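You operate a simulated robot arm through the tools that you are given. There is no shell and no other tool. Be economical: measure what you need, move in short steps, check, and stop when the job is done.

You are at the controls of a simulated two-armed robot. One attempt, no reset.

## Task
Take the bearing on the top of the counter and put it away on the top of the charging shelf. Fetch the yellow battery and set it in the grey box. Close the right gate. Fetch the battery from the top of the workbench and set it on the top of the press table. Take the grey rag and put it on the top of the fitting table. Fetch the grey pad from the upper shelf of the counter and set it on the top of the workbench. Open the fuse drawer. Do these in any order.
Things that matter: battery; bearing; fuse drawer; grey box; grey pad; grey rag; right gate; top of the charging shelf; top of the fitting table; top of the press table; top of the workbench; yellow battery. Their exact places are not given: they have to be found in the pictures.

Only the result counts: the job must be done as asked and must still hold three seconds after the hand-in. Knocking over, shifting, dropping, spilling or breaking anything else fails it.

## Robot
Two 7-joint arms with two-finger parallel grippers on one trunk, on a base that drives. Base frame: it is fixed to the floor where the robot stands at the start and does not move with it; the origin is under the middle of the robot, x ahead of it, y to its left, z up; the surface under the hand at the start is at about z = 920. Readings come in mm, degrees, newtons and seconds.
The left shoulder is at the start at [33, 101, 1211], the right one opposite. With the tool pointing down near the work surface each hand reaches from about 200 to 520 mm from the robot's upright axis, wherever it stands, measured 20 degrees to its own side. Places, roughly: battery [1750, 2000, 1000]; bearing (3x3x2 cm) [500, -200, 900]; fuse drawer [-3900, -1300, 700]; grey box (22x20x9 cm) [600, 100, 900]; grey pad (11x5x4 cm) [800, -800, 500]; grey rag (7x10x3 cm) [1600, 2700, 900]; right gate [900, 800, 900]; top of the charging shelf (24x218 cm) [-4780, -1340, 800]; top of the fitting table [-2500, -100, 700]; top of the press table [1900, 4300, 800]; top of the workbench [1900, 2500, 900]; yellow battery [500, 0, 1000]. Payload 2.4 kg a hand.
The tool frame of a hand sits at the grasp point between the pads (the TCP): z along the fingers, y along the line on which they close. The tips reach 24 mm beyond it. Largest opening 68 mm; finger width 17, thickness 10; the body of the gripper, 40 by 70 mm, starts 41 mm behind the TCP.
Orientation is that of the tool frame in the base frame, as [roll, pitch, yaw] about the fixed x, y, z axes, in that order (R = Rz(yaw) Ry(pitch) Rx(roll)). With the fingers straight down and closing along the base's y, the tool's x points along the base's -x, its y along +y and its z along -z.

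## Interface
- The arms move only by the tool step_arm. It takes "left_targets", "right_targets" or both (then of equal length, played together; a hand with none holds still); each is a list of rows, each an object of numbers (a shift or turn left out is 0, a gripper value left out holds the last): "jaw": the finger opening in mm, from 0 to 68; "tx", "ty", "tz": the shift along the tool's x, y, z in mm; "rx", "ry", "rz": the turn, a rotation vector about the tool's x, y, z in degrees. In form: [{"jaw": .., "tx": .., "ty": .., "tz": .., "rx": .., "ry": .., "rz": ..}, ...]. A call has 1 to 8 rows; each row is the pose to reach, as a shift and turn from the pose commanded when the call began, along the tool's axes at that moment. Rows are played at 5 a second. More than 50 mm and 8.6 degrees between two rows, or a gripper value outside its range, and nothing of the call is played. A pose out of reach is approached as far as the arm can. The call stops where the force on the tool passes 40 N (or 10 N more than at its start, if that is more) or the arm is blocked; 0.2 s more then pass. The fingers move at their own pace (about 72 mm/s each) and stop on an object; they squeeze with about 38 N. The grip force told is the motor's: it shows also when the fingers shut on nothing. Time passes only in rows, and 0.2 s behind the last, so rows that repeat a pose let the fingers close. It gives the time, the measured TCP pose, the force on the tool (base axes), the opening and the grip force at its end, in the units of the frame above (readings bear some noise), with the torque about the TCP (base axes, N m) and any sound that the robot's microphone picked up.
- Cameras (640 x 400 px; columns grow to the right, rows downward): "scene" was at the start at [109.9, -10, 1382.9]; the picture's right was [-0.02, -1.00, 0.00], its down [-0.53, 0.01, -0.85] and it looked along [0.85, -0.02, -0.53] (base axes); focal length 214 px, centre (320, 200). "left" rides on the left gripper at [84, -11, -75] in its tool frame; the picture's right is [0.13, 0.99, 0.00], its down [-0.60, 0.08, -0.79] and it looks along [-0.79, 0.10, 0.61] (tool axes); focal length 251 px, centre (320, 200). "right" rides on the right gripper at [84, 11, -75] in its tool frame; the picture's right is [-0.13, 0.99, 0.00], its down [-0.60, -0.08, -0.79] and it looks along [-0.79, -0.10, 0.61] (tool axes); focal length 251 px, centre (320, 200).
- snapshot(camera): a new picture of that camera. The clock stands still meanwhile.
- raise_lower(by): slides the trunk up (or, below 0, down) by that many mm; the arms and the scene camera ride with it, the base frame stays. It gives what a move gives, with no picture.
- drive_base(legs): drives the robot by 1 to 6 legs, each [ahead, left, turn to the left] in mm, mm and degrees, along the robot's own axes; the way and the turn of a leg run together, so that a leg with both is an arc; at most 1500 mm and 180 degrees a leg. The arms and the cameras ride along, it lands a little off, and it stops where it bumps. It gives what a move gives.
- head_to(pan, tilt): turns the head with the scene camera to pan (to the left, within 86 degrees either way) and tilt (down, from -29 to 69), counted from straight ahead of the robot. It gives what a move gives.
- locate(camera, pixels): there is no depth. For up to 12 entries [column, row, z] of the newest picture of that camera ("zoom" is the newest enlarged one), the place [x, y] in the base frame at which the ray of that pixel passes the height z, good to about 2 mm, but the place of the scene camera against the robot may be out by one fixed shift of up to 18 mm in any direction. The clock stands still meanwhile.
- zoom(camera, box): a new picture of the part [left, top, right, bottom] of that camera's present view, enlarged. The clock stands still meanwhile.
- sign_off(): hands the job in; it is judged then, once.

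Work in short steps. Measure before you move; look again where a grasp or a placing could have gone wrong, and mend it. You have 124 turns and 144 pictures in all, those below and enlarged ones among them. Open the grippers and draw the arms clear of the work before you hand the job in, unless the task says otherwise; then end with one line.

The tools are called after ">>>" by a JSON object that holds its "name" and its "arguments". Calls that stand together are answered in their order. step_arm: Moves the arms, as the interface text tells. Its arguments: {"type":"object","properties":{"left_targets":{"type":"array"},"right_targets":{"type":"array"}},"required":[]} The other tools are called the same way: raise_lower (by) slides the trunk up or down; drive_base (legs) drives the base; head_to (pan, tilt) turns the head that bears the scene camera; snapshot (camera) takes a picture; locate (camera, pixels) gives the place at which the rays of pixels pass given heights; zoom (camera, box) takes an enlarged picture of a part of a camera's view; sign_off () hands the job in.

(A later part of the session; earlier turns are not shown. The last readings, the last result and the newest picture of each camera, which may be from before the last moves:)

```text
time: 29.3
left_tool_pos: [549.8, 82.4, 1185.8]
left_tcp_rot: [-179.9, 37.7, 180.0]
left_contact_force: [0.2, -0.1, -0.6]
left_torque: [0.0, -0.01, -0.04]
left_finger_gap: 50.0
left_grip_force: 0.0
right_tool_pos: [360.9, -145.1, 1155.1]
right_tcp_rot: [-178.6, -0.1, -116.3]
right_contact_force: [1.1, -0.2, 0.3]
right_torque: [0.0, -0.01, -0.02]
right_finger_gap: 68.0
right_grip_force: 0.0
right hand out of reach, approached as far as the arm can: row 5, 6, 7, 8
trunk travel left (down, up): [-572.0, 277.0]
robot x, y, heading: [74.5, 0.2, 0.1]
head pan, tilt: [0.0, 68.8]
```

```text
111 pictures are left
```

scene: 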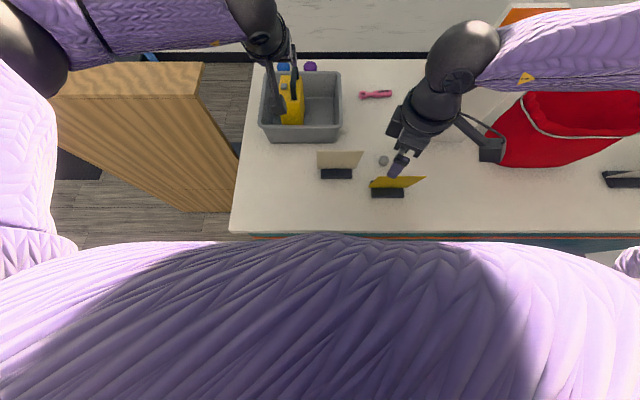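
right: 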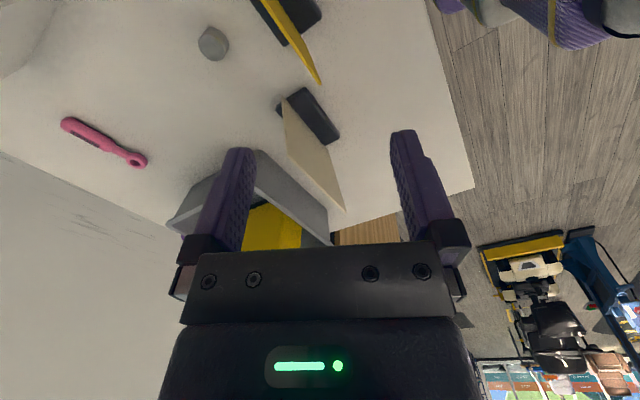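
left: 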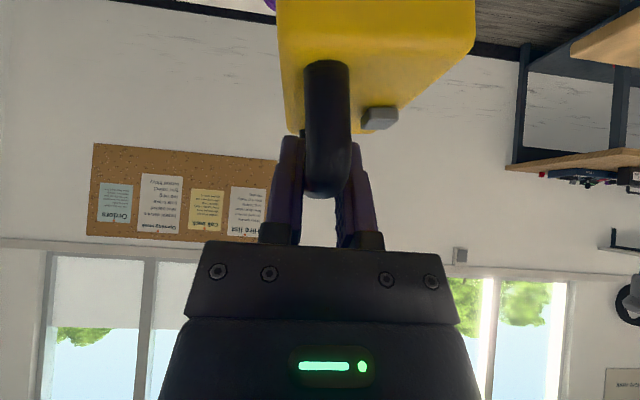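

The 68° yaw is out of reach. I check the card's top corner with this view, (320,84), to see how much clearance other grasps have.

>>> {"name": "locate", "arguments": {"camera": "right", "pixels": [[320, 84, 1000], [320, 84, 1020], [320, 84, 1040], [345, 212, 1000], [345, 212, 1040], [212, 35, 940], [285, 46, 935]]}}

>>> {"name": "locate", "arguments": {"camera": "scene", "pixels": [[370, 187, 930], [377, 176, 1000], [377, 176, 1020], [377, 176, 1040], [425, 176, 1020], [425, 176, 1040]]}}

```text
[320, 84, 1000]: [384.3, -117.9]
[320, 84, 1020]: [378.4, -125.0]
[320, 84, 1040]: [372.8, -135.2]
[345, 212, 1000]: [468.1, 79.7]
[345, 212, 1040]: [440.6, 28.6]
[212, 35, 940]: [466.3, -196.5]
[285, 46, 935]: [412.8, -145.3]
```

```text
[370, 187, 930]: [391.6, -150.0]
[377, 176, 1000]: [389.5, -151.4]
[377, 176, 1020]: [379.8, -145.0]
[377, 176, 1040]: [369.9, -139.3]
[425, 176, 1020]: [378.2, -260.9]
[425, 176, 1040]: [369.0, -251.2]
```

The card top is near z 1035, x 372, so a straight-down grasp would bring the camera too close. I'll lean the hand away by ~17°. First I raise both hands and undo the yaw.

>>> {"name": "step_arm", "arguments": {"right_targets": [{"tz": -20}, {"tz": -40, "rz": 8}, {"tz": -60, "rz": 16, "tx": 2, "ty": -14}, {"tz": -80, "rz": 24, "tx": 3.5, "ty": -26}, {"tz": -100, "rz": 32.5, "tx": 5, "ty": -38}, {"tz": -120, "rz": 41, "tx": 6.5, "ty": -50}, {"tz": -140, "rz": 49.5, "tx": 8, "ty": -62}, {"tz": -150, "rz": 58, "tx": 9.7, "ty": -71}], "left_targets": [{"tx": -6, "tz": -18}, {"tx": -13, "tz": -37}, {"tx": -20, "tz": -56}, {"tx": -26, "tz": -75}, {"tx": -33, "tz": -94}, {"tx": -39, "tz": -112}, {"tx": -46, "tz": -130}, {"tx": -52, "tz": -149}]}}

>>> {"name": "raise_lower", "arguments": {"by": -150}}

```text
time: 31.1
left_tool_pos: [497.4, 84.0, 1338.6]
left_tcp_rot: [-179.9, 37.7, -180.0]
left_contact_force: [0.2, -0.8, 0.2]
left_torque: [0.0, 0.01, 0.03]
left_finger_gap: 50.2
left_grip_force: 0.1
right_tool_pos: [416.4, -181.6, 1304.9]
right_tcp_rot: [-179.1, 1.0, -174.7]
right_contact_force: [0.6, 0.1, 0.1]
right_torque: [-0.02, 0.0, 0.02]
right_finger_gap: 67.9
right_grip_force: 0.1
trunk travel left (down, up): [-572.0, 277.0]
robot x, y, heading: [75.5, 1.0, -0.2]
head pan, tilt: [0.0, 68.8]
```

```text
time: 32.9
left_tool_pos: [498.3, 84.2, 1186.0]
left_tcp_rot: [-179.9, 37.7, -179.9]
left_contact_force: [0.4, 0.0, -0.6]
left_torque: [-0.01, -0.01, 0.02]
left_finger_gap: 49.9
left_grip_force: 0.1
right_tool_pos: [416.3, -182.9, 1156.4]
right_tcp_rot: [-179.1, 1.1, -174.4]
right_contact_force: [-1.0, 0.6, 0.0]
right_torque: [-0.01, 0.0, 0.03]
right_finger_gap: 68.0
right_grip_force: 0.2
trunk travel left (down, up): [-422.0, 428.0]
robot x, y, heading: [77.8, 0.4, -0.0]
head pan, tilt: [0.0, 68.8]
```

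Now I tilt the right hand +17° about its y axis and go above the bearing at z≈1060.

>>> {"name": "step_arm", "arguments": {"right_targets": [{"tx": -20, "ty": -3, "ry": 6, "tz": 10, "jaw": 54}, {"tx": -40, "ty": -6.5, "ry": 12, "tz": 25}, {"tx": -58, "ty": -10, "ry": 17, "tz": 40}, {"tx": -58, "ty": -10, "ry": 17, "tz": 60}, {"tx": -58, "ty": -10, "ry": 17, "tz": 60}]}}

>>> {"name": "snapshot", "arguments": {"camera": "right"}}

>>> {"name": "zoom", "arguments": {"camera": "scene", "box": [290, 120, 530, 270]}}

```text
time: 34.1
left_tool_pos: [497.7, 84.6, 1186.4]
left_tcp_rot: [-179.9, 37.7, -180.0]
left_contact_force: [0.9, 0.4, 0.2]
left_torque: [0.0, -0.01, 0.04]
left_finger_gap: 50.1
left_grip_force: 0.1
right_tool_pos: [474.3, -186.8, 1095.8]
right_tcp_rot: [-179.2, -16.0, -174.6]
right_contact_force: [-0.8, -0.1, -0.1]
right_torque: [0.01, 0.0, 0.03]
right_finger_gap: 54.0
right_grip_force: 0.0
trunk travel left (down, up): [-422.0, 428.0]
robot x, y, heading: [75.4, -2.6, -0.1]
head pan, tilt: [0.0, 68.8]
```

```text
110 pictures are left
```

right: 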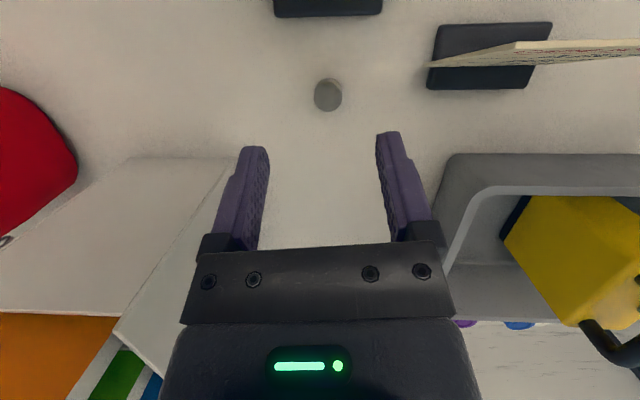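

```text
2.67 times, centred on (410, 195) of scene
```

zoom: 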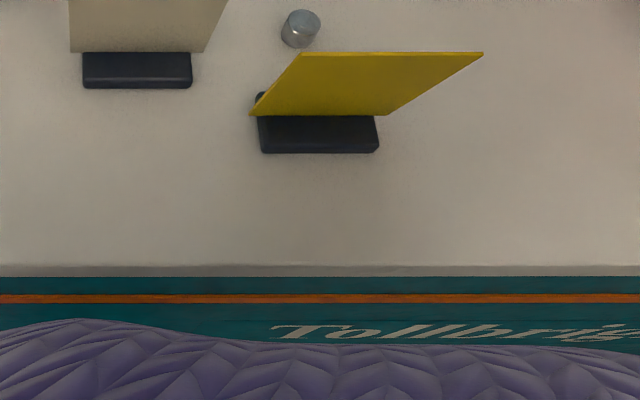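

The pose is reached. I refine the bearing's place from this picture: its top is near (329,98).

>>> {"name": "locate", "arguments": {"camera": "right", "pixels": [[328, 98, 940], [328, 84, 920], [328, 95, 930], [314, 95, 930], [342, 95, 930]]}}

>>> {"name": "head_to", "arguments": {"pan": -10, "tilt": 50}}

```text
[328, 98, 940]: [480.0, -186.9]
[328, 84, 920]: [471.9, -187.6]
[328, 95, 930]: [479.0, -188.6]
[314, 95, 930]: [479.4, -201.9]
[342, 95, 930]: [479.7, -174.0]
```

```text
time: 34.9
left_tool_pos: [498.2, 84.0, 1186.2]
left_tcp_rot: [-179.9, 37.7, 179.9]
left_contact_force: [-0.1, -0.3, 0.6]
left_torque: [-0.02, 0.03, 0.0]
left_finger_gap: 49.8
left_grip_force: 0.1
right_tool_pos: [474.3, -186.2, 1095.0]
right_tcp_rot: [-179.1, -16.0, -174.7]
right_contact_force: [0.5, 0.0, 0.6]
right_torque: [-0.02, -0.02, 0.03]
right_finger_gap: 54.0
right_grip_force: 0.0
trunk travel left (down, up): [-422.0, 428.0]
robot x, y, heading: [73.3, -1.0, -0.0]
head pan, tilt: [-10.0, 50.0]
```

Bearing centre is about (478,-188). I descend in the tilted pose to z≈990 and check the clearance to the yellow card.

>>> {"name": "step_arm", "arguments": {"right_targets": [{"tx": -12, "ty": -1, "tz": 33}, {"tx": -24, "ty": -1.5, "tz": 66}, {"tx": -36, "ty": -1.7, "tz": 100}]}}

>>> {"name": "zoom", "arguments": {"camera": "scene", "box": [270, 140, 510, 290]}}

>>> {"name": "snapshot", "arguments": {"camera": "right"}}

```text
time: 35.7
left_tool_pos: [497.2, 84.7, 1185.6]
left_tcp_rot: [-180.0, 37.7, 180.0]
left_contact_force: [0.0, 0.7, -0.9]
left_torque: [0.0, 0.0, -0.05]
left_finger_gap: 49.7
left_grip_force: 0.0
right_tool_pos: [483.9, -190.8, 991.0]
right_tcp_rot: [-179.0, -15.9, -174.7]
right_contact_force: [-0.5, 0.2, -0.3]
right_torque: [0.0, 0.0, 0.0]
right_finger_gap: 53.9
right_grip_force: 0.0
trunk travel left (down, up): [-422.0, 428.0]
robot x, y, heading: [74.0, 1.9, -0.2]
head pan, tilt: [-10.0, 50.0]
```

```text
2.67 times, centred on (390, 215) of scene
```

zoom: 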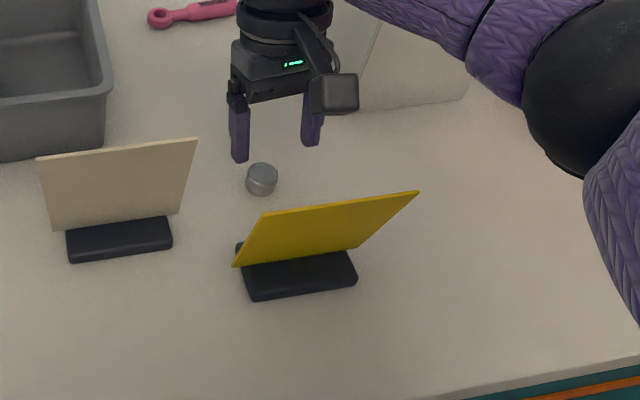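

```text
107 pictures are left
```

right: 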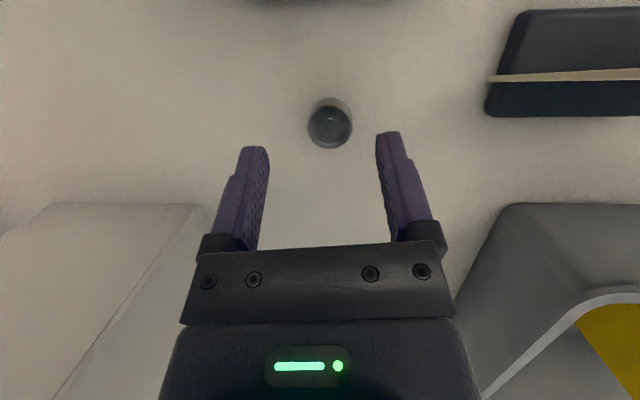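

The camera clears the card. I recheck the bearing position at (330,122).

>>> {"name": "locate", "arguments": {"camera": "right", "pixels": [[331, 127, 940], [330, 103, 920], [309, 122, 932], [352, 122, 932]]}}

```text
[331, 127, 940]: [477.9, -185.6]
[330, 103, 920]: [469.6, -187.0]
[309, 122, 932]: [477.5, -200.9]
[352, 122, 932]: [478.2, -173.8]
```

I go down the last 43 mm with a 4 mm lateral correction and close.

>>> {"name": "step_arm", "arguments": {"right_targets": [{"tx": -5, "ty": 4.2, "tz": 21}, {"tx": -10.4, "ty": 4.2, "tz": 41.8}, {"tx": -10.4, "ty": 4.2, "tz": 41.8, "jaw": 18}, {"tx": -10.4, "ty": 4.2, "tz": 41.8, "jaw": 18}, {"tx": -10.4, "ty": 4.2, "tz": 41.8, "jaw": 18}]}}

>>> {"name": "snapshot", "arguments": {"camera": "right"}}

```text
time: 36.9
left_tool_pos: [498.0, 83.3, 1186.6]
left_tcp_rot: [-179.9, 37.7, 179.9]
left_contact_force: [0.2, 0.2, -0.5]
left_torque: [0.04, 0.01, -0.03]
left_finger_gap: 49.6
left_grip_force: 0.1
right_tool_pos: [482.1, -186.1, 948.9]
right_tcp_rot: [-179.1, -15.9, -174.7]
right_contact_force: [0.5, 0.5, 0.2]
right_torque: [0.01, 0.0, 0.01]
right_finger_gap: 26.4
right_grip_force: 37.9
trunk travel left (down, up): [-422.0, 428.0]
robot x, y, heading: [73.4, 3.6, 0.1]
head pan, tilt: [-10.0, 50.0]
```

```text
106 pictures are left
```

right: 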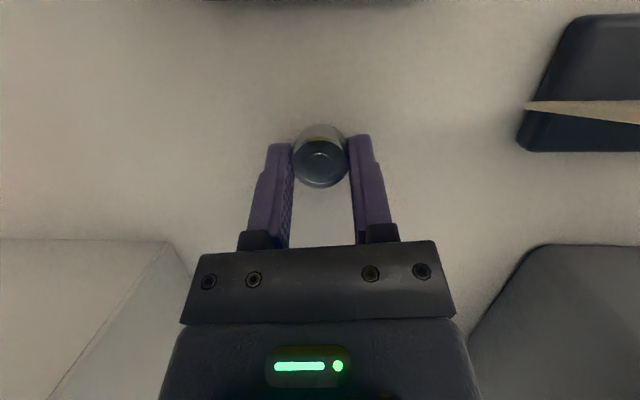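

Gripped (26.4 mm). I lift straight up 190 mm and bring it back towards the body.

>>> {"name": "step_arm", "arguments": {"right_targets": [{"tx": 7, "tz": -24}, {"tx": 20, "tz": -70}, {"tx": 33, "tz": -115}, {"tx": 46, "tz": -160}, {"tx": 55, "tz": -190}]}}

>>> {"name": "snapshot", "arguments": {"camera": "right"}}

>>> {"name": "snapshot", "arguments": {"camera": "scene"}}

```text
time: 38.1
left_tool_pos: [497.7, 84.5, 1186.6]
left_tcp_rot: [-179.9, 37.7, -180.0]
left_contact_force: [0.7, -0.3, -1.1]
left_torque: [0.01, -0.01, -0.02]
left_finger_gap: 50.2
left_grip_force: 0.1
right_tool_pos: [481.0, -185.5, 1146.8]
right_tcp_rot: [-179.1, -16.0, -174.7]
right_contact_force: [-0.7, 0.7, -0.5]
right_torque: [0.01, 0.01, 0.0]
right_finger_gap: 26.6
right_grip_force: 37.8
trunk travel left (down, up): [-422.0, 428.0]
robot x, y, heading: [73.6, 0.6, 0.0]
head pan, tilt: [-10.0, 50.0]
```

```text
105 pictures are left
```

right: 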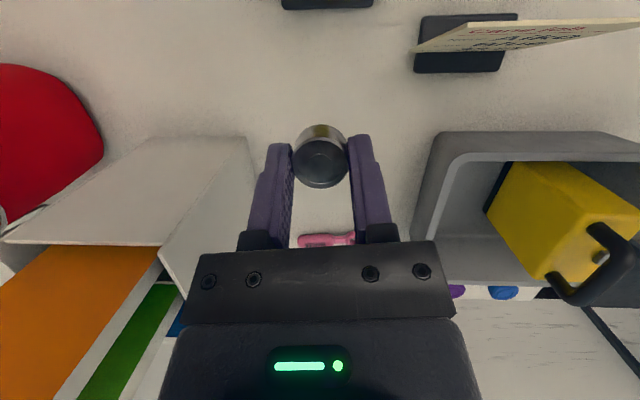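

```text
104 pictures are left
```

scene: 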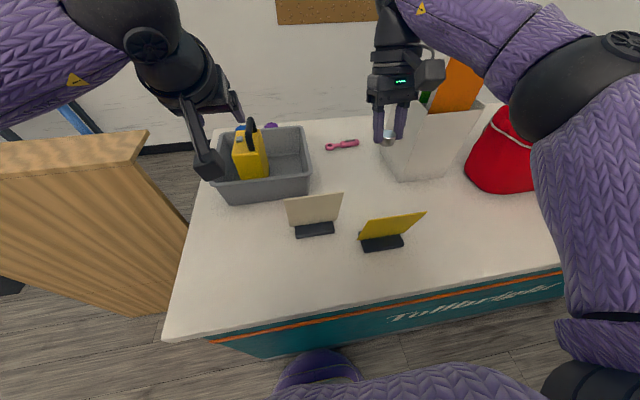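

The bearing is held. I retract both hands towards the body and make the tools upright before driving.

>>> {"name": "step_arm", "arguments": {"right_targets": [{"tx": 18, "ty": 5, "tz": -5}, {"tx": 37, "ty": 10, "tz": -10, "ry": -4}, {"tx": 55, "ty": 15, "tz": -15, "ry": -8}, {"tx": 73, "ty": 20, "tz": -20, "ry": -12}, {"tx": 92, "ty": 25, "tz": -25, "ry": -16}, {"tx": 110, "ty": 29, "tz": -31, "ry": -16}], "left_targets": [{"tx": 3, "ty": 7, "tz": -15, "ry": 2}, {"tx": 6, "ty": 14, "tz": -30, "ry": 9}, {"tx": 9, "ty": 20, "tz": -45, "ry": 16}, {"tx": 12, "ty": 27, "tz": -60, "ry": 23}, {"tx": 15, "ty": 34, "tz": -75, "ry": 30}, {"tx": 18, "ty": 40, "tz": -90, "ry": 37}]}}

>>> {"name": "drive_base", "arguments": {"legs": [[-250, 0, 0], [0, -900, 0]]}}

>>> {"name": "head_to", "arguments": {"pan": 0, "tilt": 35}}

>>> {"name": "snapshot", "arguments": {"camera": "scene"}}

```text
time: 39.5
left_tool_pos: [427.9, 125.6, 1247.2]
left_tcp_rot: [-180.0, 0.6, 179.9]
left_contact_force: [-0.3, 1.1, 0.9]
left_torque: [-0.01, -0.02, -0.02]
left_finger_gap: 50.2
left_grip_force: 0.1
right_tool_pos: [380.1, -163.1, 1205.4]
right_tcp_rot: [-179.1, 0.1, -174.4]
right_contact_force: [-0.7, 0.8, 0.0]
right_torque: [0.01, 0.0, 0.01]
right_finger_gap: 26.5
right_grip_force: 38.2
trunk travel left (down, up): [-422.0, 428.0]
robot x, y, heading: [74.1, 2.2, -0.1]
head pan, tilt: [-10.0, 50.0]
```

```text
time: 45.5
left_tool_pos: [180.7, -749.0, 1246.5]
left_tcp_rot: [180.0, 0.7, 179.8]
left_contact_force: [0.0, 1.0, 0.2]
left_torque: [0.04, -0.01, -0.01]
left_finger_gap: 49.9
left_grip_force: 0.0
right_tool_pos: [133.9, -1036.4, 1204.7]
right_tcp_rot: [-179.2, 0.0, -174.5]
right_contact_force: [-0.4, 0.2, -0.4]
right_torque: [-0.03, 0.0, 0.0]
right_finger_gap: 26.8
right_grip_force: 37.7
trunk travel left (down, up): [-422.0, 428.0]
robot x, y, heading: [-172.2, -871.6, -0.0]
head pan, tilt: [-10.0, 50.0]
```

```text
time: 46.3
left_tool_pos: [180.7, -748.5, 1246.2]
left_tcp_rot: [-179.9, 0.8, 179.8]
left_contact_force: [0.0, -0.7, 0.4]
left_torque: [-0.01, 0.01, 0.02]
left_finger_gap: 50.0
left_grip_force: 0.1
right_tool_pos: [133.5, -1036.8, 1203.9]
right_tcp_rot: [-179.1, 0.1, -174.5]
right_contact_force: [-0.1, -0.3, -0.8]
right_torque: [0.04, 0.02, -0.01]
right_finger_gap: 26.7
right_grip_force: 38.3
trunk travel left (down, up): [-422.0, 428.0]
robot x, y, heading: [-171.9, -872.5, -0.2]
head pan, tilt: [0.0, 35.0]
```

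```text
103 pictures are left
```

scene: 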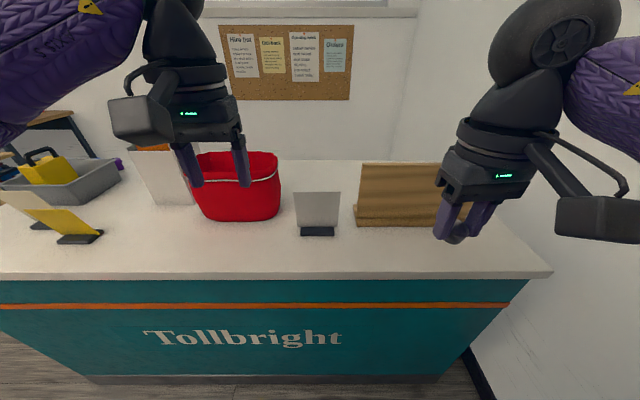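

The counter's right end meets the wall, so its shelf must open to the back. I drive left to look at the panel and gate area.

>>> {"name": "drive_base", "arguments": {"legs": [[0, 1500, 0], [0, 200, 0]]}}

>>> {"name": "head_to", "arguments": {"pan": 0, "tilt": 25}}

>>> {"name": "snapshot", "arguments": {"camera": "scene"}}

>>> {"name": "head_to", "arguments": {"pan": 45, "tilt": 20}}

>>> {"name": "snapshot", "arguments": {"camera": "scene"}}

```text
time: 54.9
left_tool_pos: [147.4, 955.1, 1247.2]
left_tcp_rot: [-179.9, 0.7, -178.0]
left_contact_force: [-0.5, 0.0, 0.3]
left_torque: [-0.05, 0.02, -0.02]
left_finger_gap: 49.9
left_grip_force: 0.1
right_tool_pos: [109.2, 665.4, 1204.6]
right_tcp_rot: [-179.0, 0.1, -172.5]
right_contact_force: [-0.1, 0.4, -0.9]
right_torque: [-0.05, -0.01, -0.02]
right_finger_gap: 26.9
right_grip_force: 38.0
trunk travel left (down, up): [-422.0, 428.0]
robot x, y, heading: [-200.1, 820.5, 1.9]
head pan, tilt: [0.0, 35.0]
```

```text
time: 55.6
left_tool_pos: [147.7, 955.3, 1247.0]
left_tcp_rot: [-179.9, 0.7, -177.9]
left_contact_force: [0.3, 0.3, -0.2]
left_torque: [0.0, -0.03, 0.0]
left_finger_gap: 50.0
left_grip_force: 0.1
right_tool_pos: [109.8, 664.4, 1204.8]
right_tcp_rot: [-179.1, 0.1, -172.5]
right_contact_force: [-0.5, -0.4, -0.5]
right_torque: [0.03, -0.01, -0.01]
right_finger_gap: 26.7
right_grip_force: 38.5
trunk travel left (down, up): [-422.0, 428.0]
robot x, y, heading: [-203.4, 815.4, 1.9]
head pan, tilt: [0.0, 25.0]
```

```text
102 pictures are left
```

scene: 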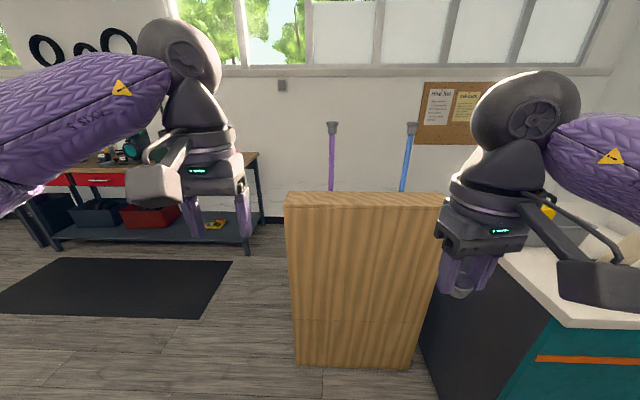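

```text
time: 56.7
left_tool_pos: [146.5, 953.7, 1246.6]
left_tcp_rot: [-180.0, 0.7, -177.9]
left_contact_force: [-0.3, 0.4, 0.4]
left_torque: [-0.05, 0.01, -0.01]
left_finger_gap: 50.1
left_grip_force: 0.0
right_tool_pos: [109.0, 664.4, 1204.4]
right_tcp_rot: [-179.1, 0.0, -172.5]
right_contact_force: [0.8, -0.4, -1.0]
right_torque: [0.0, 0.02, -0.02]
right_finger_gap: 27.0
right_grip_force: 38.8
trunk travel left (down, up): [-422.0, 428.0]
robot x, y, heading: [-203.4, 816.2, 2.1]
head pan, tilt: [45.0, 20.0]
```

```text
101 pictures are left
```

scene: 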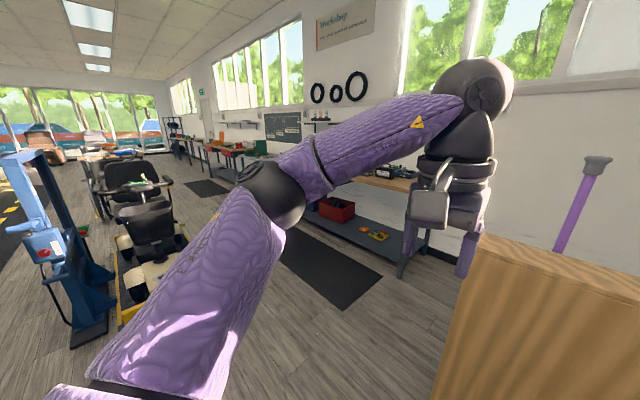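

The wooden block has a purple and a blue lever behind it, perhaps the gates' levers. I drive around to its left rear side to see.

>>> {"name": "drive_base", "arguments": {"legs": [[0, 750, 0], [1200, 0, 0], [0, 0, -75]]}}

>>> {"name": "head_to", "arguments": {"pan": 0, "tilt": 35}}

>>> {"name": "snapshot", "arguments": {"camera": "scene"}}

```text
time: 69.6
left_tool_pos: [1153.6, 1309.8, 1246.0]
left_tcp_rot: [-179.8, 0.7, 106.6]
left_contact_force: [-0.2, 0.8, 0.5]
left_torque: [0.04, 0.02, 0.0]
left_finger_gap: 49.9
left_grip_force: 0.1
right_tool_pos: [864.3, 1273.2, 1204.4]
right_tcp_rot: [-179.1, 0.0, 112.0]
right_contact_force: [-0.8, -0.3, -0.9]
right_torque: [-0.01, -0.01, 0.02]
right_finger_gap: 26.9
right_grip_force: 38.1
trunk travel left (down, up): [-422.0, 428.0]
robot x, y, heading: [935.1, 1613.3, -73.7]
head pan, tilt: [45.0, 20.0]
```

```text
time: 70.7
left_tool_pos: [1154.3, 1310.8, 1246.5]
left_tcp_rot: [-179.9, 0.6, 106.5]
left_contact_force: [-0.3, 0.1, 0.2]
left_torque: [0.02, -0.03, -0.01]
left_finger_gap: 50.1
left_grip_force: 0.1
right_tool_pos: [863.9, 1273.1, 1204.3]
right_tcp_rot: [-179.1, 0.0, 112.0]
right_contact_force: [1.0, -0.2, -1.8]
right_torque: [0.04, -0.01, -0.01]
right_finger_gap: 26.6
right_grip_force: 37.7
trunk travel left (down, up): [-422.0, 428.0]
robot x, y, heading: [932.8, 1615.5, -73.6]
head pan, tilt: [0.0, 35.0]
```

```text
100 pictures are left
```

scene: 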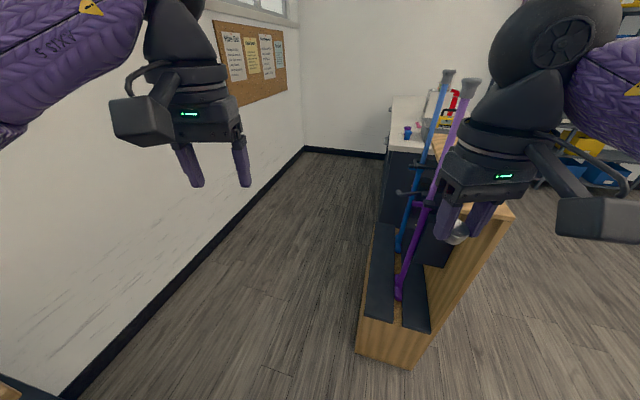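

Two lever-like poles stand behind the block. I take an enlarged look.

>>> {"name": "zoom", "arguments": {"camera": "scene", "box": [340, 60, 540, 380]}}

>>> {"name": "locate", "arguments": {"camera": "scene", "pixels": [[400, 290, 100], [398, 250, 100], [470, 85, 1150], [470, 85, 1250], [449, 73, 1150], [449, 73, 1250], [305, 150, 0], [385, 222, 0], [390, 152, 920], [378, 227, 200], [357, 350, 0], [65, 390, 0]]}}

```text
1.25 times, centred on (440, 220) of scene
```

zoom: 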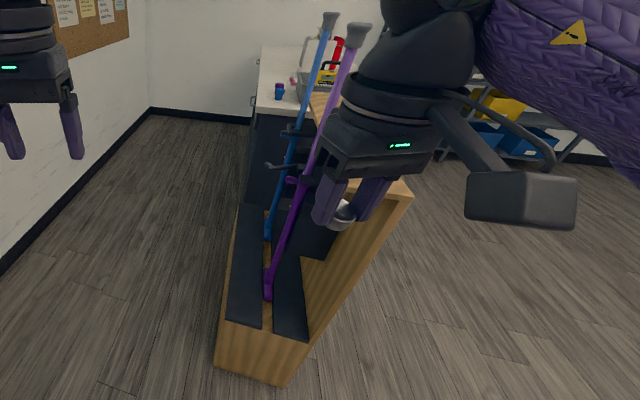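

```text
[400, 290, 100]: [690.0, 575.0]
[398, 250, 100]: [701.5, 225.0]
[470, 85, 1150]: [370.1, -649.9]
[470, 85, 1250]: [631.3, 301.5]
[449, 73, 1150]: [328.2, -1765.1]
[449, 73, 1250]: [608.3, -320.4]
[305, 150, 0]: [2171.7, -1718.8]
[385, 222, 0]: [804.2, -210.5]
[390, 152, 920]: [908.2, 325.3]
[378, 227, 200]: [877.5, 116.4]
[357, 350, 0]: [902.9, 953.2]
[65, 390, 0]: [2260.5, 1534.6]
```

I drive to the staff side and face the back of the block, to see what the levers are and also the counter's back.

>>> {"name": "drive_base", "arguments": {"legs": [[0, 420, 0], [1050, 0, 0], [0, 0, -106]]}}

>>> {"name": "head_to", "arguments": {"pan": 0, "tilt": 30}}

>>> {"name": "snapshot", "arguments": {"camera": "scene"}}

>>> {"name": "head_to", "arguments": {"pan": 50, "tilt": 30}}

>>> {"name": "snapshot", "arguments": {"camera": "scene"}}

```text
time: 73.4
left_tool_pos: [1554.8, 1428.5, 1246.3]
left_tcp_rot: [-179.9, 0.9, 106.4]
left_contact_force: [-0.1, -0.9, -0.6]
left_torque: [0.0, -0.02, 0.0]
left_finger_gap: 49.9
left_grip_force: 0.1
right_tool_pos: [1264.2, 1392.4, 1205.2]
right_tcp_rot: [-179.2, 0.1, 111.8]
right_contact_force: [0.4, 0.5, -0.6]
right_torque: [-0.01, 0.03, 0.01]
right_finger_gap: 26.8
right_grip_force: 37.5
trunk travel left (down, up): [-422.0, 428.0]
robot x, y, heading: [1332.7, 1733.4, -73.8]
head pan, tilt: [0.0, 35.0]
stopped in leg 1: the robot was blocked; the commanded pose is now the measured one
```

```text
time: 74.1
left_tool_pos: [1553.3, 1429.5, 1246.6]
left_tcp_rot: [-179.9, 0.6, 106.4]
left_contact_force: [-0.2, 0.7, 0.1]
left_torque: [0.03, -0.01, -0.01]
left_finger_gap: 49.9
left_grip_force: 0.1
right_tool_pos: [1264.2, 1392.0, 1203.7]
right_tcp_rot: [-179.2, 0.1, 111.9]
right_contact_force: [0.0, 1.1, -0.8]
right_torque: [-0.03, 0.02, -0.01]
right_finger_gap: 26.7
right_grip_force: 38.0
trunk travel left (down, up): [-422.0, 428.0]
robot x, y, heading: [1335.0, 1730.8, -73.6]
head pan, tilt: [0.0, 30.0]
```

```text
98 pictures are left
```

scene: 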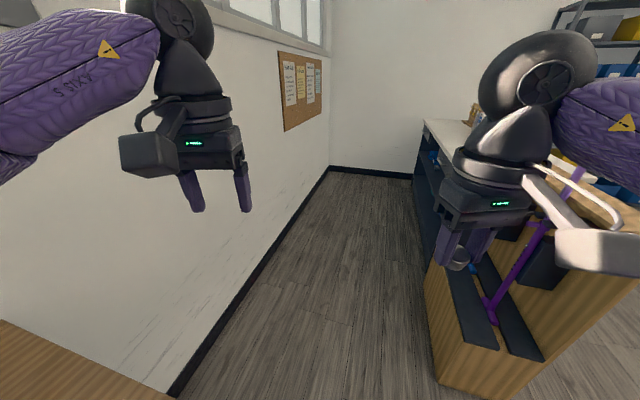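

```text
time: 75.2
left_tool_pos: [1554.5, 1428.3, 1247.1]
left_tcp_rot: [-180.0, 0.7, 106.5]
left_contact_force: [0.5, 0.1, -0.6]
left_torque: [-0.03, 0.03, 0.01]
left_finger_gap: 50.1
left_grip_force: 0.0
right_tool_pos: [1264.2, 1392.8, 1204.5]
right_tcp_rot: [-179.2, -0.1, 111.9]
right_contact_force: [0.2, 0.3, -0.3]
right_torque: [0.04, 0.01, 0.01]
right_finger_gap: 26.5
right_grip_force: 37.7
trunk travel left (down, up): [-422.0, 428.0]
robot x, y, heading: [1333.3, 1734.0, -73.9]
head pan, tilt: [50.0, 30.0]
```

```text
97 pictures are left
```

scene: 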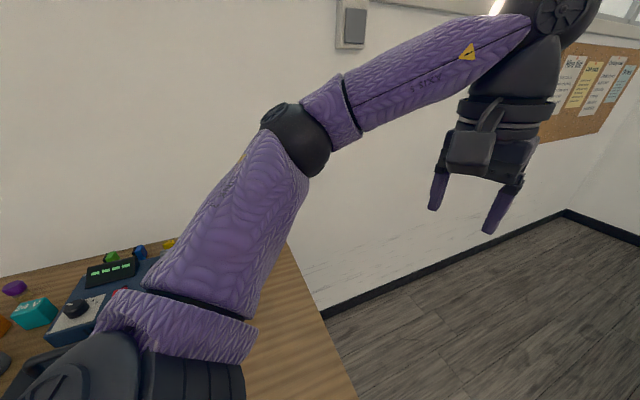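

The base touched the workbench on its left. I drive ahead first, then turn to face the block's back.

>>> {"name": "drive_base", "arguments": {"legs": [[950, 0, 0], [0, 0, -106]]}}

>>> {"name": "head_to", "arguments": {"pan": 0, "tilt": 30}}

>>> {"name": "snapshot", "arguments": {"camera": "scene"}}

>>> {"name": "head_to", "arguments": {"pan": 50, "tilt": 30}}

>>> {"name": "snapshot", "arguments": {"camera": "scene"}}

```text
time: 76.3
left_tool_pos: [1560.2, 1415.4, 1246.7]
left_tcp_rot: [-179.8, 0.7, 107.5]
left_contact_force: [0.2, 0.7, 0.6]
left_torque: [-0.03, -0.02, -0.01]
left_finger_gap: 50.0
left_grip_force: 0.2
right_tool_pos: [1270.0, 1374.0, 1204.8]
right_tcp_rot: [-179.2, 0.0, 112.9]
right_contact_force: [-0.5, 0.0, -1.1]
right_torque: [-0.04, 0.01, 0.02]
right_finger_gap: 26.6
right_grip_force: 37.3
trunk travel left (down, up): [-422.0, 428.0]
robot x, y, heading: [1339.7, 1713.9, -72.9]
head pan, tilt: [50.0, 30.0]
stopped in leg 1: the robot was blocked; the commanded pose is now the measured one
```

```text
time: 77.5
left_tool_pos: [1559.8, 1415.1, 1246.8]
left_tcp_rot: [-179.9, 0.7, 107.3]
left_contact_force: [0.8, -0.3, -0.6]
left_torque: [0.01, 0.02, 0.02]
left_finger_gap: 50.1
left_grip_force: 0.1
right_tool_pos: [1271.7, 1372.8, 1204.3]
right_tcp_rot: [-179.2, 0.0, 113.0]
right_contact_force: [0.7, 0.0, -0.1]
right_torque: [0.05, 0.01, -0.02]
right_finger_gap: 26.6
right_grip_force: 37.6
trunk travel left (down, up): [-422.0, 428.0]
robot x, y, heading: [1330.4, 1712.4, -72.4]
head pan, tilt: [0.0, 30.0]
```

```text
96 pictures are left
```

scene: 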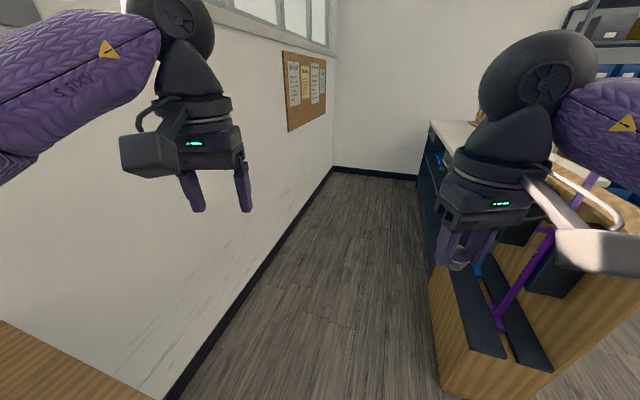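

```text
time: 78.7
left_tool_pos: [1559.1, 1414.9, 1248.1]
left_tcp_rot: [-179.9, 0.8, 107.3]
left_contact_force: [-0.1, 0.2, -0.5]
left_torque: [0.0, -0.02, -0.02]
left_finger_gap: 49.8
left_grip_force: 0.1
right_tool_pos: [1271.7, 1373.6, 1204.6]
right_tcp_rot: [-179.2, 0.0, 113.0]
right_contact_force: [0.1, -0.7, -0.6]
right_torque: [0.02, -0.02, 0.01]
right_finger_gap: 26.8
right_grip_force: 38.1
trunk travel left (down, up): [-422.0, 428.0]
robot x, y, heading: [1335.5, 1711.9, -72.4]
head pan, tilt: [50.0, 30.0]
```

```text
95 pictures are left
```

scene: 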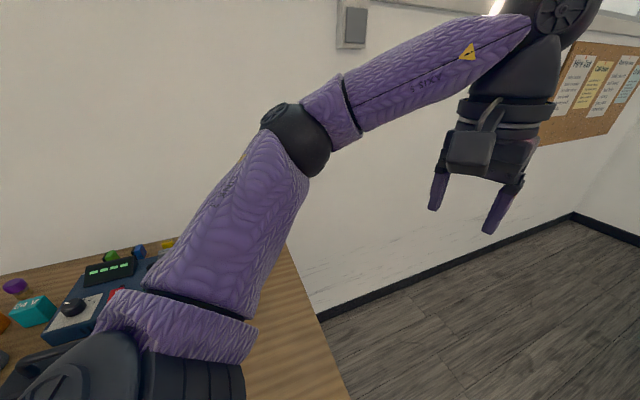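

It slid against the bench edge. I go right first, then ahead, left and turn.

>>> {"name": "drive_base", "arguments": {"legs": [[0, -220, 0], [600, 0, 0], [0, 250, 0], [300, 0, 0], [0, 0, -107]]}}

>>> {"name": "head_to", "arguments": {"pan": 0, "tilt": 30}}

>>> {"name": "snapshot", "arguments": {"camera": "scene"}}

>>> {"name": "head_to", "arguments": {"pan": 50, "tilt": 30}}

>>> {"name": "snapshot", "arguments": {"camera": "scene"}}

```text
time: 90.8
left_tool_pos: [1285.0, 726.7, 1247.1]
left_tcp_rot: [-180.0, 0.8, 2.6]
left_contact_force: [-0.1, -0.3, 0.4]
left_torque: [0.04, -0.02, 0.01]
left_finger_gap: 49.9
left_grip_force: 0.1
right_tool_pos: [1319.1, 1017.3, 1205.1]
right_tcp_rot: [-179.2, 0.0, 8.3]
right_contact_force: [-0.8, -1.5, 0.3]
right_torque: [0.01, 0.0, 0.05]
right_finger_gap: 26.6
right_grip_force: 37.6
trunk travel left (down, up): [-422.0, 428.0]
robot x, y, heading: [1631.3, 868.7, -177.6]
head pan, tilt: [50.0, 30.0]
```

```text
time: 92.0
left_tool_pos: [1283.0, 727.5, 1246.8]
left_tcp_rot: [-179.9, 0.7, 2.6]
left_contact_force: [0.5, 0.1, 0.2]
left_torque: [0.01, -0.05, 0.02]
left_finger_gap: 50.3
left_grip_force: 0.1
right_tool_pos: [1318.0, 1016.8, 1203.9]
right_tcp_rot: [-179.2, -0.1, 8.2]
right_contact_force: [-0.2, -0.3, -0.5]
right_torque: [-0.01, 0.01, 0.01]
right_finger_gap: 26.6
right_grip_force: 38.3
trunk travel left (down, up): [-422.0, 428.0]
robot x, y, heading: [1631.9, 867.8, -177.5]
head pan, tilt: [0.0, 30.0]
```

```text
94 pictures are left
```

scene: 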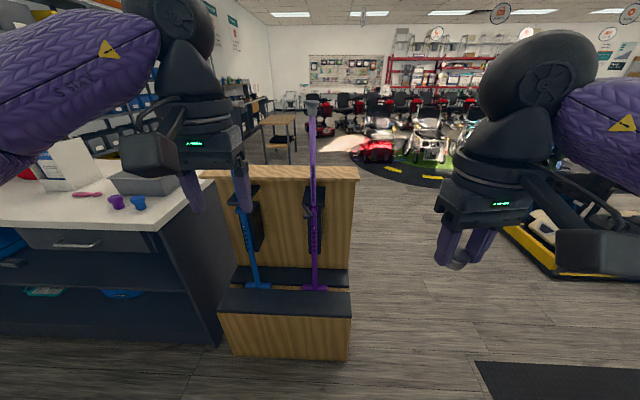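

```text
time: 93.2
left_tool_pos: [1285.3, 727.2, 1247.0]
left_tcp_rot: [-180.0, 0.7, 2.7]
left_contact_force: [0.2, 0.1, -0.5]
left_torque: [0.01, -0.01, 0.0]
left_finger_gap: 49.9
left_grip_force: 0.0
right_tool_pos: [1317.3, 1016.5, 1205.1]
right_tcp_rot: [-179.2, -0.1, 8.2]
right_contact_force: [-0.3, -0.5, -0.7]
right_torque: [0.02, 0.0, -0.01]
right_finger_gap: 26.8
right_grip_force: 38.2
trunk travel left (down, up): [-422.0, 428.0]
robot x, y, heading: [1635.2, 864.6, -177.5]
head pan, tilt: [50.0, 30.0]
```

```text
93 pictures are left
```

scene: 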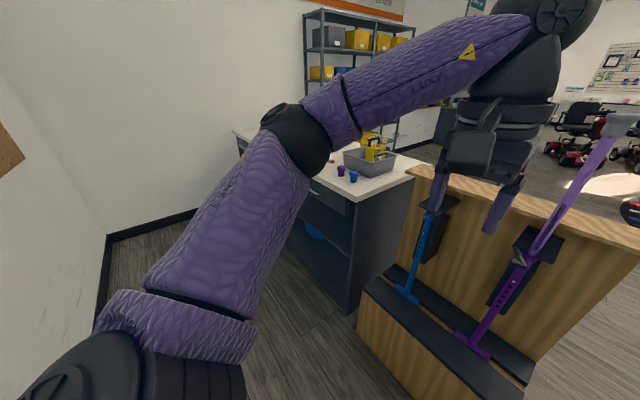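

These look like two levers standing in slots with black brackets on the panel. I zoom closely.

>>> {"name": "head_to", "arguments": {"pan": 5, "tilt": 35}}

>>> {"name": "zoom", "arguments": {"camera": "scene", "box": [220, 60, 400, 210]}}

>>> {"name": "zoom", "arguments": {"camera": "scene", "box": [220, 180, 400, 340]}}

>>> {"name": "snapshot", "arguments": {"camera": "left"}}

```text
time: 94.3
left_tool_pos: [1283.3, 728.3, 1247.0]
left_tcp_rot: [-179.9, 0.8, 2.6]
left_contact_force: [0.7, 0.1, -0.2]
left_torque: [-0.01, -0.01, -0.01]
left_finger_gap: 49.8
left_grip_force: 0.1
right_tool_pos: [1317.1, 1017.3, 1204.7]
right_tcp_rot: [-179.2, 0.0, 8.1]
right_contact_force: [0.6, 0.9, -1.6]
right_torque: [-0.01, 0.02, 0.01]
right_finger_gap: 26.7
right_grip_force: 37.9
trunk travel left (down, up): [-422.0, 428.0]
robot x, y, heading: [1634.1, 866.1, -177.3]
head pan, tilt: [5.0, 35.0]
```

```text
2.67 times, centred on (310, 135) of scene
```

zoom: 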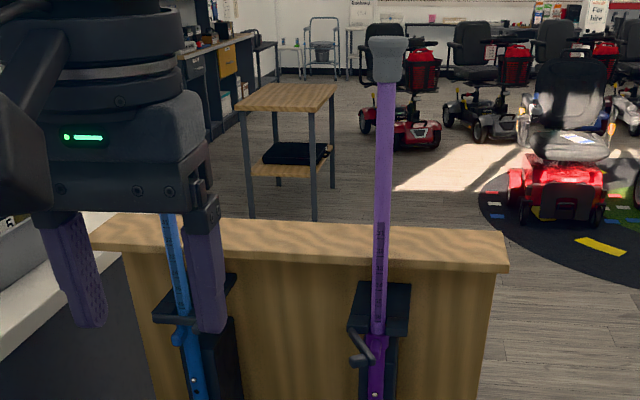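

```text
2.50 times, centred on (310, 260) of scene
```

zoom: 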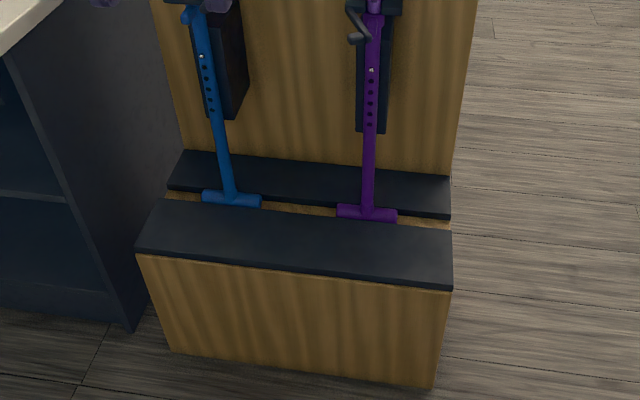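

```text
90 pictures are left
```

left: 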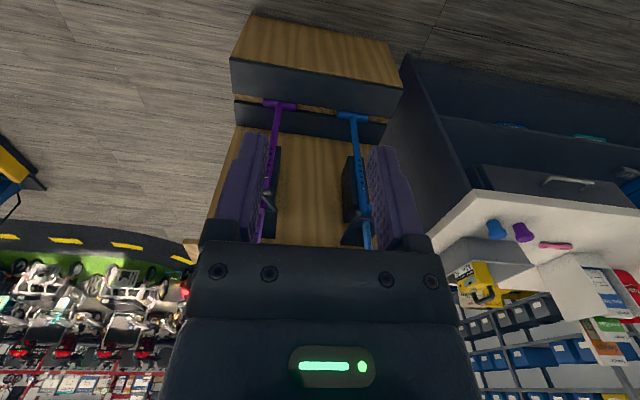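

The poles are upside-down canes in a stand; each black bracket seems to have a retaining "gate". I zoom on both brackets.

>>> {"name": "zoom", "arguments": {"camera": "scene", "box": [305, 155, 365, 215]}}

>>> {"name": "zoom", "arguments": {"camera": "left", "box": [220, 130, 400, 250]}}

>>> {"name": "locate", "arguments": {"camera": "scene", "pixels": [[330, 184, 900], [330, 184, 850], [330, 184, 800], [266, 184, 850], [330, 247, 450]]}}

```text
6.67 times, centred on (335, 185) of scene
```

zoom: 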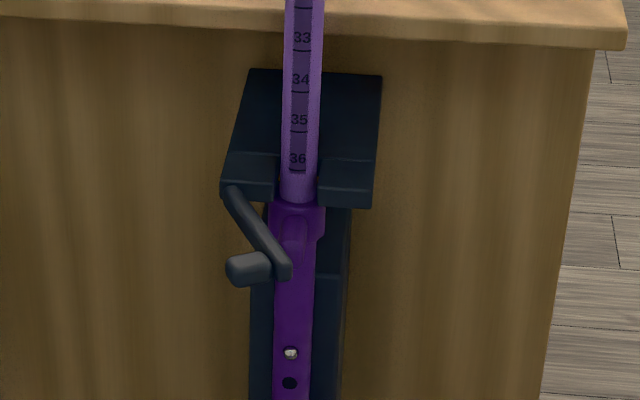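

```text
3.33 times, centred on (310, 190) of left
```

zoom: 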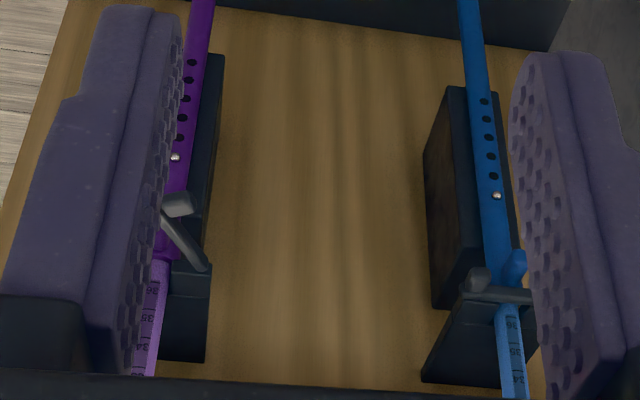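

```text
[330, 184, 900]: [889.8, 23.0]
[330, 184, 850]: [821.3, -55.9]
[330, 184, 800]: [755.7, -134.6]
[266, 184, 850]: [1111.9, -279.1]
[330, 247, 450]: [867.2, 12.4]
```

The right gate is clear: a bar with a knob hanging down from the left prong of the purple cane's bracket, while the blue one's bar is closed horizontally. I locate the knob with two cameras.

>>> {"name": "snapshot", "arguments": {"camera": "scene"}}

>>> {"name": "locate", "arguments": {"camera": "left", "pixels": [[268, 191, 900], [268, 191, 850], [268, 191, 800], [360, 214, 900], [360, 214, 850], [276, 208, 850], [272, 103, 450]]}}

>>> {"name": "locate", "arguments": {"camera": "scene", "pixels": [[324, 195, 900], [324, 195, 850], [324, 195, 800], [321, 184, 900], [321, 184, 850], [327, 195, 850], [330, 247, 450]]}}

```text
87 pictures are left
```

scene: 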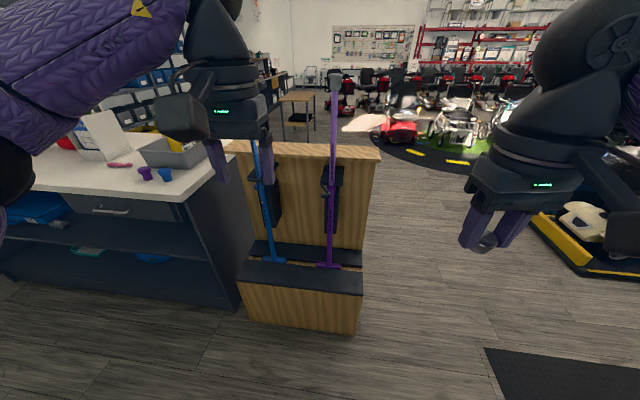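

```text
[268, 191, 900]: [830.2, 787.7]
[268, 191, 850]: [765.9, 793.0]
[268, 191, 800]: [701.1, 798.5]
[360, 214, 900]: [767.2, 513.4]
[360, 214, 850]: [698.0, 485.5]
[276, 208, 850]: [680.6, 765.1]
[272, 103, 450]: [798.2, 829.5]
```

```text
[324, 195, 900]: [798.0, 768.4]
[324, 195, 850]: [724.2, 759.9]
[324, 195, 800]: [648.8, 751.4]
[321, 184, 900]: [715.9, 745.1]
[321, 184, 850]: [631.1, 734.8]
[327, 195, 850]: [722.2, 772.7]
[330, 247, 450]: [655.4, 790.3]
```

Too poorly conditioned from here. I measure the block's floor edge and then move closer, lowering the trunk for a view at bracket height.

>>> {"name": "locate", "arguments": {"camera": "scene", "pixels": [[247, 323, 0], [354, 335, 0], [362, 293, 180], [242, 281, 180], [243, 310, 0], [380, 155, 1050], [224, 148, 1050], [330, 265, 180], [195, 185, 920], [122, 300, 0]]}}

```text
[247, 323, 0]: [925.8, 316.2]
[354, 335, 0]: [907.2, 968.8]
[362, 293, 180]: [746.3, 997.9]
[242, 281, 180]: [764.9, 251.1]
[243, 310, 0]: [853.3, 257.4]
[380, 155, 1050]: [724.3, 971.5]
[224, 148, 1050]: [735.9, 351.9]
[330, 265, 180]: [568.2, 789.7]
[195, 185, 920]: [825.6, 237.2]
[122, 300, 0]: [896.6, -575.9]
```

The block's front is at x≈915 and the knob is about (850, 790, 915). I drive to x≈1350 and lower the trunk for a horizontal approach, pitching the left hand forward.

>>> {"name": "drive_base", "arguments": {"legs": [[0, 0, -2.7], [270, -25, 0]]}}

>>> {"name": "raise_lower", "arguments": {"by": -200}}

>>> {"name": "step_arm", "arguments": {"left_targets": [{"ry": -8.5, "tx": 5}, {"ry": -17, "tx": 10}, {"ry": -25.5, "tx": 15}, {"ry": -34, "tx": 20}, {"ry": -42.5, "tx": 25}, {"ry": -51, "tx": 30}, {"ry": -59.5, "tx": 35}, {"ry": -68, "tx": 40}]}}

>>> {"name": "snapshot", "arguments": {"camera": "left"}}

>>> {"name": "snapshot", "arguments": {"camera": "scene"}}

```text
time: 96.6
left_tool_pos: [1011.2, 767.5, 1246.1]
left_tcp_rot: [-179.9, 0.7, 0.1]
left_contact_force: [1.1, -0.3, 0.6]
left_torque: [-0.02, -0.01, -0.04]
left_finger_gap: 49.9
left_grip_force: 0.1
right_tool_pos: [1058.6, 1056.7, 1203.9]
right_tcp_rot: [-179.2, 0.0, 5.6]
right_contact_force: [0.3, -0.8, -0.5]
right_torque: [0.0, -0.01, 0.01]
right_finger_gap: 26.8
right_grip_force: 37.9
trunk travel left (down, up): [-422.0, 428.0]
robot x, y, heading: [1364.7, 894.9, -179.9]
head pan, tilt: [5.0, 35.0]
```

```text
time: 98.8
left_tool_pos: [1012.8, 768.1, 1047.8]
left_tcp_rot: [-179.9, 0.7, 0.1]
left_contact_force: [-0.9, -0.6, -0.4]
left_torque: [0.01, 0.0, 0.01]
left_finger_gap: 49.9
left_grip_force: 0.1
right_tool_pos: [1058.4, 1056.5, 1004.8]
right_tcp_rot: [-179.2, 0.0, 5.7]
right_contact_force: [0.4, -0.4, -1.5]
right_torque: [0.0, -0.04, 0.0]
right_finger_gap: 26.7
right_grip_force: 38.4
trunk travel left (down, up): [-222.0, 628.0]
robot x, y, heading: [1365.0, 893.2, -180.0]
head pan, tilt: [5.0, 35.0]
```

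```text
time: 100.5
left_tool_pos: [1021.9, 780.8, 1081.4]
left_tcp_rot: [-179.8, 68.8, 0.4]
left_contact_force: [0.3, 0.3, 0.3]
left_torque: [0.02, 0.01, 0.04]
left_finger_gap: 49.8
left_grip_force: 0.0
left hand out of reach, approached as far as the arm can: row 7, 8
right_tool_pos: [1059.0, 1056.0, 1002.7]
right_tcp_rot: [-179.3, 0.0, 5.7]
right_contact_force: [-0.8, 0.5, -0.8]
right_torque: [0.03, 0.03, -0.01]
right_finger_gap: 26.7
right_grip_force: 38.3
trunk travel left (down, up): [-222.0, 628.0]
robot x, y, heading: [1365.7, 893.9, -179.8]
head pan, tilt: [5.0, 35.0]
```

```text
86 pictures are left
```

left: 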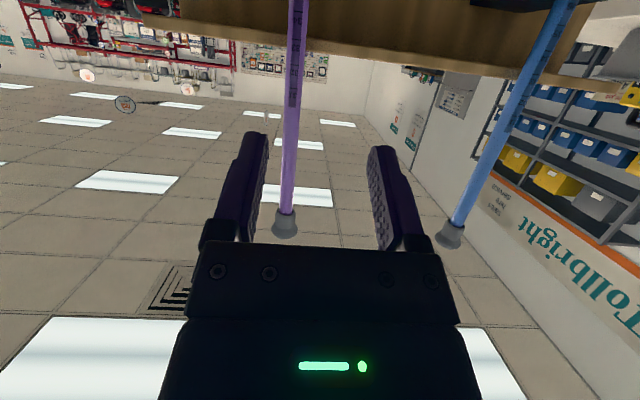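

```text
85 pictures are left
```

scene: 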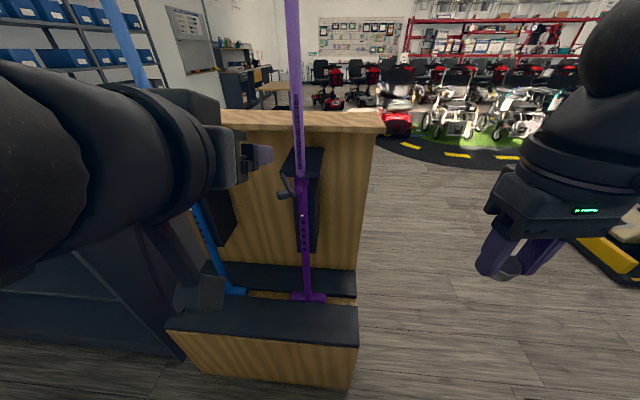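

The scene camera sees the knob at (283,195). I tilt the left hand back by 34° so its camera sees it too.

>>> {"name": "step_arm", "arguments": {"left_targets": [{"ry": 8.5}, {"ry": 17}, {"ry": 25.5}, {"ry": 34}]}}

>>> {"name": "snapshot", "arguments": {"camera": "left"}}

>>> {"name": "zoom", "arguments": {"camera": "scene", "box": [250, 130, 350, 230]}}

>>> {"name": "locate", "arguments": {"camera": "scene", "pixels": [[283, 195, 960], [283, 195, 930], [283, 195, 900], [283, 195, 870], [280, 178, 960], [280, 178, 930], [302, 297, 450]]}}

```text
time: 101.5
left_tool_pos: [1020.3, 781.7, 1080.9]
left_tcp_rot: [-179.8, 34.6, 0.2]
left_contact_force: [0.7, -0.2, 0.2]
left_torque: [-0.01, 0.0, 0.02]
left_finger_gap: 49.9
left_grip_force: 0.0
right_tool_pos: [1058.7, 1056.4, 1004.5]
right_tcp_rot: [-179.2, 0.0, 5.7]
right_contact_force: [0.0, -0.6, -1.0]
right_torque: [-0.02, 0.0, 0.01]
right_finger_gap: 26.9
right_grip_force: 37.9
trunk travel left (down, up): [-222.0, 628.0]
robot x, y, heading: [1366.9, 895.9, -179.6]
head pan, tilt: [5.0, 35.0]
```

```text
84 pictures are left
```

left: 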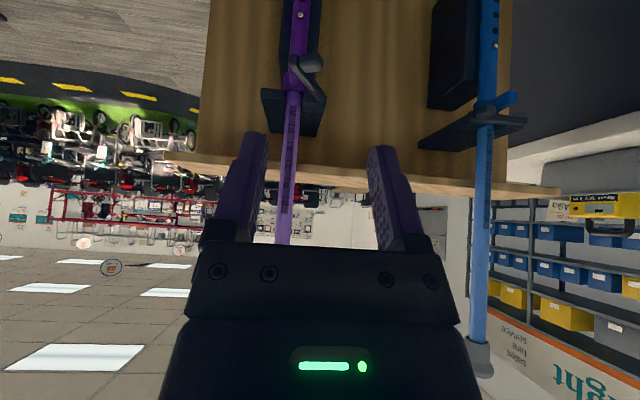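

```text
4.00 times, centred on (300, 180) of scene
```

zoom: 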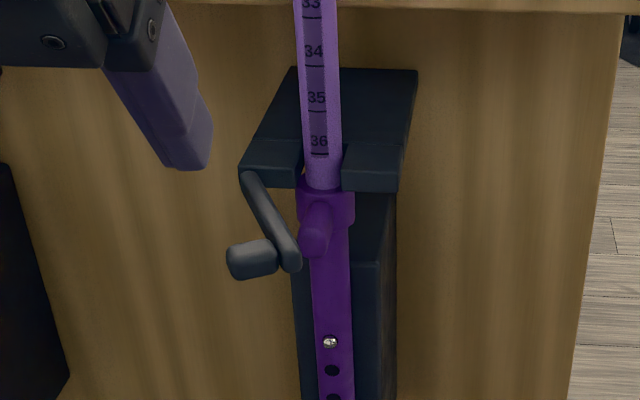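

```text
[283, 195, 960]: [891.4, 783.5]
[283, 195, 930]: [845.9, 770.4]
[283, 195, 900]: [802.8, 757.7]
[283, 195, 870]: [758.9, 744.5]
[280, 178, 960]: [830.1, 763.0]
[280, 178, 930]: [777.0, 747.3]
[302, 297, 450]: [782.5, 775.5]
```

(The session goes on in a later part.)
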